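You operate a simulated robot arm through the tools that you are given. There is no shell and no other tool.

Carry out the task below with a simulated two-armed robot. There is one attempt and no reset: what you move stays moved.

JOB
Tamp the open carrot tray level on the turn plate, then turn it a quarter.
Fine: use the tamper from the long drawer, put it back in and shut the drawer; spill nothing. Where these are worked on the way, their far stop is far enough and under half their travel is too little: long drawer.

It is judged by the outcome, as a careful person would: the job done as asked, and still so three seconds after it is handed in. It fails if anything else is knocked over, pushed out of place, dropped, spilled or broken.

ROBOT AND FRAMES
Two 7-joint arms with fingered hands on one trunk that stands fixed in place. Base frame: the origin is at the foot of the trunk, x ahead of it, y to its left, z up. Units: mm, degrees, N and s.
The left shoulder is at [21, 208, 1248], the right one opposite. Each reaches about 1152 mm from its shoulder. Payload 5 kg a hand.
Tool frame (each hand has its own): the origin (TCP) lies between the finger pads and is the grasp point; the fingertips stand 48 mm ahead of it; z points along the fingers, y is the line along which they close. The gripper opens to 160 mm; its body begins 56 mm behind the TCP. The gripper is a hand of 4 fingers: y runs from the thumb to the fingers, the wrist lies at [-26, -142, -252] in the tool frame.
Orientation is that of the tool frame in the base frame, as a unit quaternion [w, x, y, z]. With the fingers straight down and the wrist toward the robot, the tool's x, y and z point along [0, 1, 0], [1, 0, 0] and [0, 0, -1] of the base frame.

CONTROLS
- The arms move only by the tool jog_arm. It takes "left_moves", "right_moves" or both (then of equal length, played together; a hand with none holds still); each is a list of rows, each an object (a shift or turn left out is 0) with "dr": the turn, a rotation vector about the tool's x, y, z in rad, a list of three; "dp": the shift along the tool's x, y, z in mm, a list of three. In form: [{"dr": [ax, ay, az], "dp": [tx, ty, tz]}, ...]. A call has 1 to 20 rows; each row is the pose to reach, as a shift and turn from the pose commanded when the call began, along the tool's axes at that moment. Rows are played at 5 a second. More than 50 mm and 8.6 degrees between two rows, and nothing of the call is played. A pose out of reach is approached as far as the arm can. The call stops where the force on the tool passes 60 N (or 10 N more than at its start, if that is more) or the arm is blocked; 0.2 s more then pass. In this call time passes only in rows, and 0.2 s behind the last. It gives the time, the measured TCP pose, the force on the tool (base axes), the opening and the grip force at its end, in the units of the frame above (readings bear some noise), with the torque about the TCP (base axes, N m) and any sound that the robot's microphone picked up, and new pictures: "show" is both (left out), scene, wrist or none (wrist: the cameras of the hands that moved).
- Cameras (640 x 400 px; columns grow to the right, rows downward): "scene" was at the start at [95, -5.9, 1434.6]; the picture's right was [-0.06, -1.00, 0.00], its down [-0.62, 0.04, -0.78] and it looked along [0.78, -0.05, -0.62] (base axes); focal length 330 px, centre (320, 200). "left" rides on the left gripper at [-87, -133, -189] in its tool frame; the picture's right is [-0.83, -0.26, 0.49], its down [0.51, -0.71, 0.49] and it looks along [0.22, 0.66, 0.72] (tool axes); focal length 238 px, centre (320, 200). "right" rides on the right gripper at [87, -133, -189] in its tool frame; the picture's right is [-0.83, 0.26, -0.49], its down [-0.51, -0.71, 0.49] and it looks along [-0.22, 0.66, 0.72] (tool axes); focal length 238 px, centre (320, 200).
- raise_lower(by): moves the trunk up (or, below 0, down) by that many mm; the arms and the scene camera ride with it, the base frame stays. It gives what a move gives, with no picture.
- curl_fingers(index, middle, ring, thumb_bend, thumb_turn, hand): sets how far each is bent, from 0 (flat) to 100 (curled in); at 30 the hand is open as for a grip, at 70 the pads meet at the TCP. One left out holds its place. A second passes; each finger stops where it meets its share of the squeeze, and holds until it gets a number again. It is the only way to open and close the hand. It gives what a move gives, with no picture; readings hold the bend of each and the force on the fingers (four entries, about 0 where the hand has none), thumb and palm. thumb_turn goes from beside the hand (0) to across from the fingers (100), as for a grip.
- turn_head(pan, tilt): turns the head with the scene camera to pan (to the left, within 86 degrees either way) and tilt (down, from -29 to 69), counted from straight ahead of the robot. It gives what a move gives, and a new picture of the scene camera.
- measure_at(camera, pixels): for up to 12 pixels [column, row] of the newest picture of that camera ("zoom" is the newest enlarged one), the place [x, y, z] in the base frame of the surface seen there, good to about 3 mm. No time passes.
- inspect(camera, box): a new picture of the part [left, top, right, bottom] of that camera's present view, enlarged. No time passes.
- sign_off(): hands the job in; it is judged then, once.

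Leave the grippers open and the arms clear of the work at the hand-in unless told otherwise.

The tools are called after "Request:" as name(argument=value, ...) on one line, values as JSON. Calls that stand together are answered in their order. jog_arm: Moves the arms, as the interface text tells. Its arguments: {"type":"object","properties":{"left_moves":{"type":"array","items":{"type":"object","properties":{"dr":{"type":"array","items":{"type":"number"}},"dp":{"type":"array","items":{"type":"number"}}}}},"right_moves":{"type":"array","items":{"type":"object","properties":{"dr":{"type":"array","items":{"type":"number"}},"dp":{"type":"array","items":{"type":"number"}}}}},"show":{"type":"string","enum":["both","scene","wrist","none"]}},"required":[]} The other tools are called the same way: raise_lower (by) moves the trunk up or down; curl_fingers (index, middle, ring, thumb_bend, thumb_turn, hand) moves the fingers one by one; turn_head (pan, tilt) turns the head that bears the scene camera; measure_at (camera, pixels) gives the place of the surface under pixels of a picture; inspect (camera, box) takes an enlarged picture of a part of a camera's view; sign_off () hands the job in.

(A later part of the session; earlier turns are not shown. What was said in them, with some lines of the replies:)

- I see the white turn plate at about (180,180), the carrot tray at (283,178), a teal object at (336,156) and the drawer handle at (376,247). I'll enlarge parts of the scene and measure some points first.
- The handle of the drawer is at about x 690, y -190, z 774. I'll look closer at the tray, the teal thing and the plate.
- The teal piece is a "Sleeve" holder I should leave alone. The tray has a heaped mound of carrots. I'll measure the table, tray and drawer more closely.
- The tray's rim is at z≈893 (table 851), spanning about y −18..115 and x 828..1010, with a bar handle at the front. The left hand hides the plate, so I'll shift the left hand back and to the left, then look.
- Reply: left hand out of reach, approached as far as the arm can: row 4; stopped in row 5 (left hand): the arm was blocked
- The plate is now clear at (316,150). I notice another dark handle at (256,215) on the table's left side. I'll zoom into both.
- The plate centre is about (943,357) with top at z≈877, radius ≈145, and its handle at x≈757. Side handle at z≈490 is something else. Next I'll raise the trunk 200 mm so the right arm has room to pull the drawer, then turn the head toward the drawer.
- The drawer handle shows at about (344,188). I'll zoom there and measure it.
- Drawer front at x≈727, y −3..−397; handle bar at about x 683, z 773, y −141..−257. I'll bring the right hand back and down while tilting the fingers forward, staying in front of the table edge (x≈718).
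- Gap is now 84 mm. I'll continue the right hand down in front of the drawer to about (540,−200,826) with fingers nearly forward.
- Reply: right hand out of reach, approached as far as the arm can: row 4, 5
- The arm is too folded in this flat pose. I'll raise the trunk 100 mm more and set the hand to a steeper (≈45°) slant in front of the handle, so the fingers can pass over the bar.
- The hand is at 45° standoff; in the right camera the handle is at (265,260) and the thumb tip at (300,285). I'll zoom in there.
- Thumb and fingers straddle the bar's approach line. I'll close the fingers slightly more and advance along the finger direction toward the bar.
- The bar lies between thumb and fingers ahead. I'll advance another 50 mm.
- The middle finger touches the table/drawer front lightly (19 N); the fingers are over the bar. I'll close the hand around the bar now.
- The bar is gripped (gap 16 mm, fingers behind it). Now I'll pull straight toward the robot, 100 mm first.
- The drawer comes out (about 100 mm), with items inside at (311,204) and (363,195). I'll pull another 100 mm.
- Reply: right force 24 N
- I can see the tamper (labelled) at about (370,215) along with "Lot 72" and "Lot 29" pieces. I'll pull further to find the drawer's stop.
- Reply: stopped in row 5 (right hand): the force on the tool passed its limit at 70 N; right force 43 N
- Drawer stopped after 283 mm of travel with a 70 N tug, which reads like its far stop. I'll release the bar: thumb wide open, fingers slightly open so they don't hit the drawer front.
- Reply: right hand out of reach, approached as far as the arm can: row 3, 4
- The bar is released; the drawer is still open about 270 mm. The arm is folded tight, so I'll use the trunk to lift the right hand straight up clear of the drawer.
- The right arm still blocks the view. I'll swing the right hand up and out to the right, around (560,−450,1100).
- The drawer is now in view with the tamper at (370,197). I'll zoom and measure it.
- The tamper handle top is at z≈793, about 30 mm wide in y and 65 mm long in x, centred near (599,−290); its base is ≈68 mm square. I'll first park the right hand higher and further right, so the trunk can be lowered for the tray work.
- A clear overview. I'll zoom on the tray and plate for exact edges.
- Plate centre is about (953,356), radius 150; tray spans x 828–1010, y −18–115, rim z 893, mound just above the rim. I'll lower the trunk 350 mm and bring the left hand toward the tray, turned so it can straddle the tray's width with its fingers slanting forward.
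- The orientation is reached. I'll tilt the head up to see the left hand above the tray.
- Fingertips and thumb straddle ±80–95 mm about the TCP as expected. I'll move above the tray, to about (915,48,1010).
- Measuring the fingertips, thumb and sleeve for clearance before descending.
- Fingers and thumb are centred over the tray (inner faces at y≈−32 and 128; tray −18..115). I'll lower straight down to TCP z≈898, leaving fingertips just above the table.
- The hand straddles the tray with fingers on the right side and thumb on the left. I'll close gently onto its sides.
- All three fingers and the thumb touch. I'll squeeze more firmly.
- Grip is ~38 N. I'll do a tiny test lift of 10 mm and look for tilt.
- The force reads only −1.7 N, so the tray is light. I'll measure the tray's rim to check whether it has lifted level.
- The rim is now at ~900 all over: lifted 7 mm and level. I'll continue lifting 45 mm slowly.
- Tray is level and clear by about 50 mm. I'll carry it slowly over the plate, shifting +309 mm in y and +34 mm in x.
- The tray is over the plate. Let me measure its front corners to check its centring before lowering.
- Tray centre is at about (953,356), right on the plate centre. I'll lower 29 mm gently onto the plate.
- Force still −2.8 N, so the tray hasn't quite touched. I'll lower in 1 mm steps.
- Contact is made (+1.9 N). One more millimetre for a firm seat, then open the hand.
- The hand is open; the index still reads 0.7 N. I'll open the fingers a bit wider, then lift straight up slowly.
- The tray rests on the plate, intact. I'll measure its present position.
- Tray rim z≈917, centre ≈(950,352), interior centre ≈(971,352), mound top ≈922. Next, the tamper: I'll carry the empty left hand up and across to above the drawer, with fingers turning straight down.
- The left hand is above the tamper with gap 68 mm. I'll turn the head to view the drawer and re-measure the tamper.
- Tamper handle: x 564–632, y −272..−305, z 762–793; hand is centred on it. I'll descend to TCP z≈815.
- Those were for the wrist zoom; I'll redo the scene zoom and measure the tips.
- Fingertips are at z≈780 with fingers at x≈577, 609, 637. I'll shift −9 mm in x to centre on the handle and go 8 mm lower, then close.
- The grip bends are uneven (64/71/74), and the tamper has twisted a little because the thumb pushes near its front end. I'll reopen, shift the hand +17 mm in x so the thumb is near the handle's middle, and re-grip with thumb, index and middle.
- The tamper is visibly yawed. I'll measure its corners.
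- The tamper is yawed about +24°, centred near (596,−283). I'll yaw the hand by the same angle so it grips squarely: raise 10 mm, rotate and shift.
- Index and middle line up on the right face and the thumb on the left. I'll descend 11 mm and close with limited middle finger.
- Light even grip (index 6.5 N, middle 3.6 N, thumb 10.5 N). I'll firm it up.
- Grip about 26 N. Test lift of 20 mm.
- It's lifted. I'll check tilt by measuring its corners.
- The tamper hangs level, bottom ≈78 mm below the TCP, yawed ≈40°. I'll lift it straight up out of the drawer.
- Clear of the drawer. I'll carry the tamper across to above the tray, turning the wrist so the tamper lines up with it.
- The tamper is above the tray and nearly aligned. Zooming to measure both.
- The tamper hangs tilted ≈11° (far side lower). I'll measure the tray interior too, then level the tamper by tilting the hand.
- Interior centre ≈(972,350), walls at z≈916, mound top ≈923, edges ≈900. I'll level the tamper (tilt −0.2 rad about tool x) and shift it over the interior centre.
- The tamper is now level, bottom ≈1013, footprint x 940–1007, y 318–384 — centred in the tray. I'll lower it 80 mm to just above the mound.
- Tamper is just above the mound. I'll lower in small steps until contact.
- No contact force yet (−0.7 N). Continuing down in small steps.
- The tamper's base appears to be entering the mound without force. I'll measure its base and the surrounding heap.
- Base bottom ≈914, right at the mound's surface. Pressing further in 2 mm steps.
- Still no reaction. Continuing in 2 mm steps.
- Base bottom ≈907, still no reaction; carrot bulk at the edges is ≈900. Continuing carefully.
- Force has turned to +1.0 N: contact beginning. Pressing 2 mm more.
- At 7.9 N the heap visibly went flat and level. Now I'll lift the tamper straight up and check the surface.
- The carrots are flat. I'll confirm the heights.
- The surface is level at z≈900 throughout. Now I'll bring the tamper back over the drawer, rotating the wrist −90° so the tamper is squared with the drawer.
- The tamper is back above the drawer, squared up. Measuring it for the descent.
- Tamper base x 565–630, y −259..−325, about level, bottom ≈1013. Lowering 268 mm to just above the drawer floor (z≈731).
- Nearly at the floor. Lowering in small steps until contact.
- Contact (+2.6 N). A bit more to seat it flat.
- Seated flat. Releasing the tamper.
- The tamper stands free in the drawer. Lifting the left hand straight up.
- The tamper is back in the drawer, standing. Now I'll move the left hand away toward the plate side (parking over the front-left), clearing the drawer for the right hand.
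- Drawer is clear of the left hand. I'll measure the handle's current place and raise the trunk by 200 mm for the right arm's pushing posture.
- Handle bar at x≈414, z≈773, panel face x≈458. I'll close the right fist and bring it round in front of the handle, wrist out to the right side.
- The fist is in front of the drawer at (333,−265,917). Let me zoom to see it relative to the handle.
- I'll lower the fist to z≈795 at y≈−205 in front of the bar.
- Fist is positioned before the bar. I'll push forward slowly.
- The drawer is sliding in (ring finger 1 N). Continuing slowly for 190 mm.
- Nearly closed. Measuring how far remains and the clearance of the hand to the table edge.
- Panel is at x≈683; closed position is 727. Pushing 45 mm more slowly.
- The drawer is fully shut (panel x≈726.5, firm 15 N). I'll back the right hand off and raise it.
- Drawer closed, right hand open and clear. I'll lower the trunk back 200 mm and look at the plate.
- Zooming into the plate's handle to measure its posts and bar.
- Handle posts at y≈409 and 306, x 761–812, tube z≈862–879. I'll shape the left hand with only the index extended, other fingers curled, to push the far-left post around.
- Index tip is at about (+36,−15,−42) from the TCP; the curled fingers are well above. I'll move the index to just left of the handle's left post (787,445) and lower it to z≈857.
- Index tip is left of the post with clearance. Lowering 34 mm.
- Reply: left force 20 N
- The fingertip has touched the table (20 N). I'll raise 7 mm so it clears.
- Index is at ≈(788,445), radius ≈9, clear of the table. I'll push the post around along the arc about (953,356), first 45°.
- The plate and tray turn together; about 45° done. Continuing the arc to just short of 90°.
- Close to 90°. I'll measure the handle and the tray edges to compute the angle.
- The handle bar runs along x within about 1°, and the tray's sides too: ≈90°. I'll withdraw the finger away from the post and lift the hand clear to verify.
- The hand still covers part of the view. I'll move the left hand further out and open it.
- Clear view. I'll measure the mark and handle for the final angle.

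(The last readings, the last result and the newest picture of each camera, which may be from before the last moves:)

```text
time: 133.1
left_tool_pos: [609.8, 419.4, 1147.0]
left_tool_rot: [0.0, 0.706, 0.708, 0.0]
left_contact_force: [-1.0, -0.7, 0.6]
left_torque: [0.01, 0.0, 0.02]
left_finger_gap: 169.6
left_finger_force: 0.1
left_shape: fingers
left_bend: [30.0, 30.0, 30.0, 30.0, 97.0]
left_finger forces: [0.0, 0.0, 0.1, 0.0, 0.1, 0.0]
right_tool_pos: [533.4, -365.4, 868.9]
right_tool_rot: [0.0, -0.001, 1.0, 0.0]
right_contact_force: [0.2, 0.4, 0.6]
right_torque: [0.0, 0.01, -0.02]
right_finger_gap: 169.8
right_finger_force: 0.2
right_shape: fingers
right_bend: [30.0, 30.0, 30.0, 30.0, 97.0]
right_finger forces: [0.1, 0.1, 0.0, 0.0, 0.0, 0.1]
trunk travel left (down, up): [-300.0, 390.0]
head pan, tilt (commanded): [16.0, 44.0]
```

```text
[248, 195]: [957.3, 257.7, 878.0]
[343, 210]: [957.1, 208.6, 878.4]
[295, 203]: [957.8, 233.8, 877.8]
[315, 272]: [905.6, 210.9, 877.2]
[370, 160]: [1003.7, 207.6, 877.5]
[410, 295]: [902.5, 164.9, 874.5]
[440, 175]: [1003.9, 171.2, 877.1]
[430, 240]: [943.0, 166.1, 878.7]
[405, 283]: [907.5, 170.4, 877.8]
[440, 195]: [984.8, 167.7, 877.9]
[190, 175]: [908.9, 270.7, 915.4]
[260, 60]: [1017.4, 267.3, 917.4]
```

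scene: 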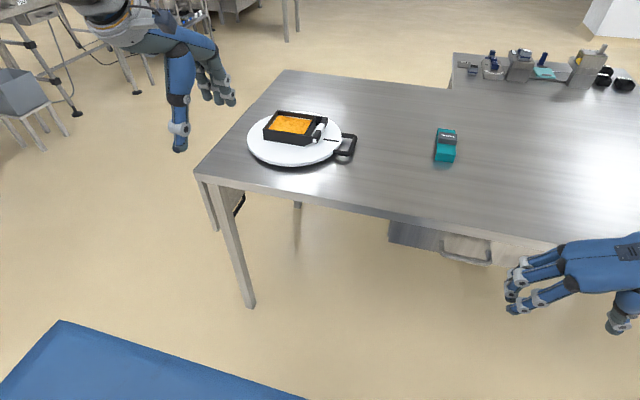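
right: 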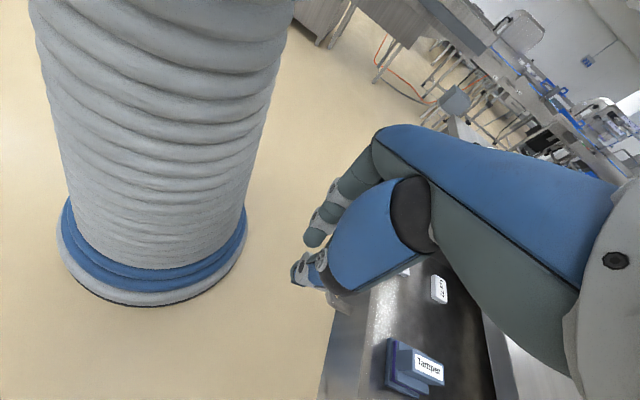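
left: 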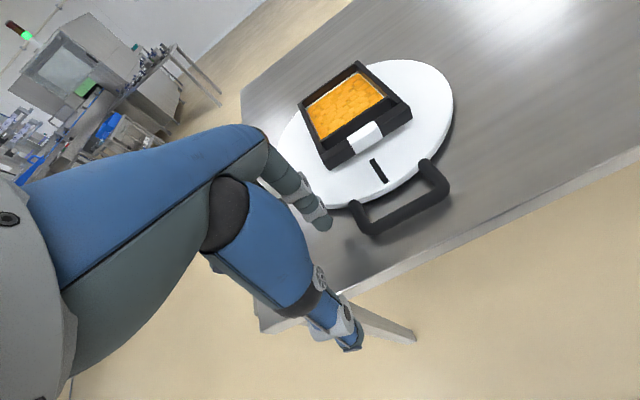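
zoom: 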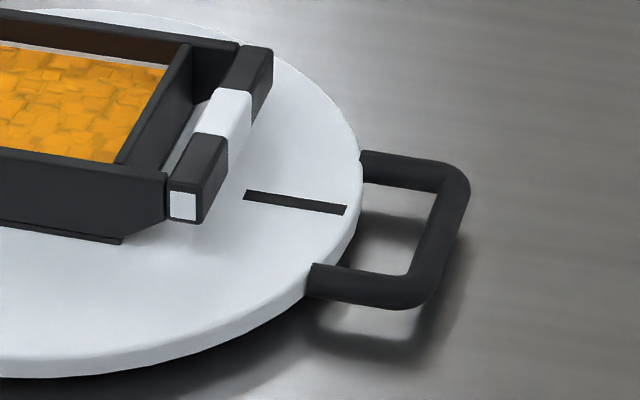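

The mark now runs from (957,258) to (957,209) — pointing exactly along −y, versus along −x before: a 90° turn. I'll lift the right hand further clear and take a final overall look.

Request:
jog_arm(right_moves=[{"dp": [0, 0, -40]}, {"dp": [0, -15, -80]}, {"dp": [0, -30, -120]}, {"dp": [0, -45, -160]}, {"dp": [0, -60, -200]}], show="none")

Request:
turn_head(pan=0, tilt=42)

Request:
inspect(camera="scene", box=[180, 90, 500, 290])

```text
time: 134.3
left_tool_pos: [610.2, 420.2, 1147.6]
left_tool_rot: [0.0, 0.707, 0.707, 0.001]
left_contact_force: [-0.4, 0.3, -0.4]
left_torque: [0.03, -0.06, 0.0]
left_finger_gap: 170.0
left_finger_force: 0.1
left_shape: fingers
left_bend: [30.0, 30.0, 30.0, 30.0, 97.0]
left_finger forces: [0.1, 0.0, 0.0, 0.0, 0.0, 0.1]
right_tool_pos: [533.4, -424.2, 1068.8]
right_tool_rot: [0.0, 0.0, 1.0, 0.001]
right_contact_force: [-0.2, 0.6, -1.3]
right_torque: [-0.02, -0.04, 0.04]
right_finger_gap: 170.0
right_finger_force: 0.0
right_shape: fingers
right_bend: [30.0, 30.0, 30.0, 30.0, 97.0]
right_finger forces: [0.0, 0.1, 0.0, 0.1, 0.0, 0.0]
trunk travel left (down, up): [-300.0, 390.0]
head pan, tilt (commanded): [16.0, 44.0]
```

```text
time: 135.1
left_tool_pos: [609.2, 420.8, 1146.5]
left_tool_rot: [0.0, 0.706, 0.708, 0.001]
left_contact_force: [-0.2, -0.3, 0.5]
left_torque: [-0.02, -0.02, -0.02]
left_finger_gap: 169.7
left_finger_force: 0.1
left_shape: fingers
left_bend: [30.0, 30.0, 30.0, 30.0, 97.0]
left_finger forces: [0.0, 0.0, 0.1, 0.0, 0.1, 0.0]
right_tool_pos: [534.6, -422.9, 1067.4]
right_tool_rot: [-0.001, 0.0, 1.0, 0.0]
right_contact_force: [0.0, 0.1, -0.3]
right_torque: [0.0, 0.0, 0.0]
right_finger_gap: 169.8
right_finger_force: 0.1
right_shape: fingers
right_bend: [30.0, 30.0, 30.0, 30.0, 97.0]
right_finger forces: [0.1, 0.0, 0.0, 0.0, 0.1, 0.1]
trunk travel left (down, up): [-300.0, 390.0]
head pan, tilt (commanded): [0.0, 42.0]
```

scene: 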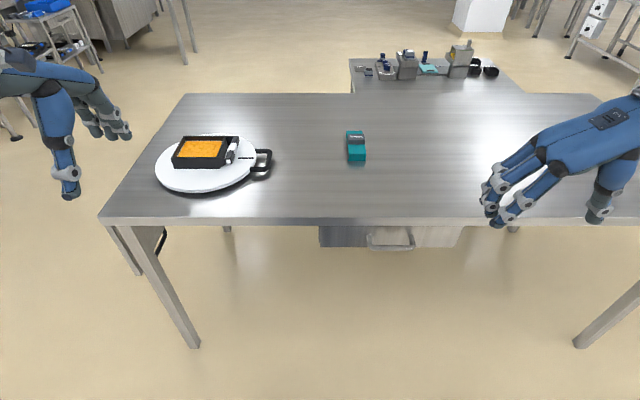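

```text
2.00 times, centred on (340, 190) of scene
```

zoom: 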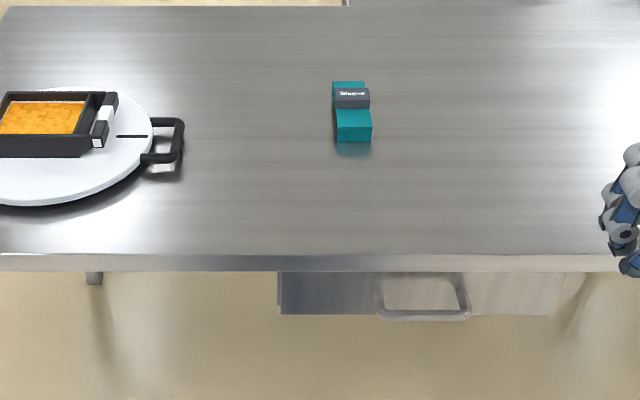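

Everything looks in order: tray on plate turned 90°, drawer shut, sleeve untouched, hands open. A last check of the drawer face and carrot level.

Request:
measure_at(camera="scene", pixels=[[335, 238], [440, 238], [365, 243], [195, 150], [210, 145], [185, 155], [215, 155], [356, 150]])

```text
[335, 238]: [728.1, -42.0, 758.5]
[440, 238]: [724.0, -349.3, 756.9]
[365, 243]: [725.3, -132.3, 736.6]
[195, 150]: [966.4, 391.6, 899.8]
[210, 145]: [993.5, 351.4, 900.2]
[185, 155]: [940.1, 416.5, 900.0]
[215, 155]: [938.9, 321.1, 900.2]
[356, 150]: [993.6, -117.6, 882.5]
```

The drawer face is at x≈726, where it was at the start. The carrots are level at z≈900, and the plate has turned 90°. Both hands are open and clear, so I'm handing in.

Request:
sign_off()

```text
The job is handed in.
```

The carrot tray is on the turn plate, tamped level and turned a quarter. The job is handed in; I haven't seen the judging result.

- **Tamping:** I moved the tray from the table onto the plate and pressed the heap flat with the tamper from the long drawer. The carrots measured z ≈ 900 mm at every point I checked, and I saw nothing spill.
- **Quarter turn:** I pushed the plate around by its handle, counter-clockwise seen from above. The plate's mark turned from −x to −y, 90° to within about 1°.
- **Drawer:** I opened it 283 mm until it stopped at about 70 N, which I took to be its far stop. The tamper is back inside, standing close to where it was. The drawer face is back at x ≈ 726 mm, where it started.
- **Everything else:** The sleeve holder was not touched. The two lot labels in the drawer stayed in place, last seen just before it went fully shut. Both hands are open and clear of the work.

While gripping the tamper in the drawer I twisted it by about 24°. I squared it up again before putting it back.
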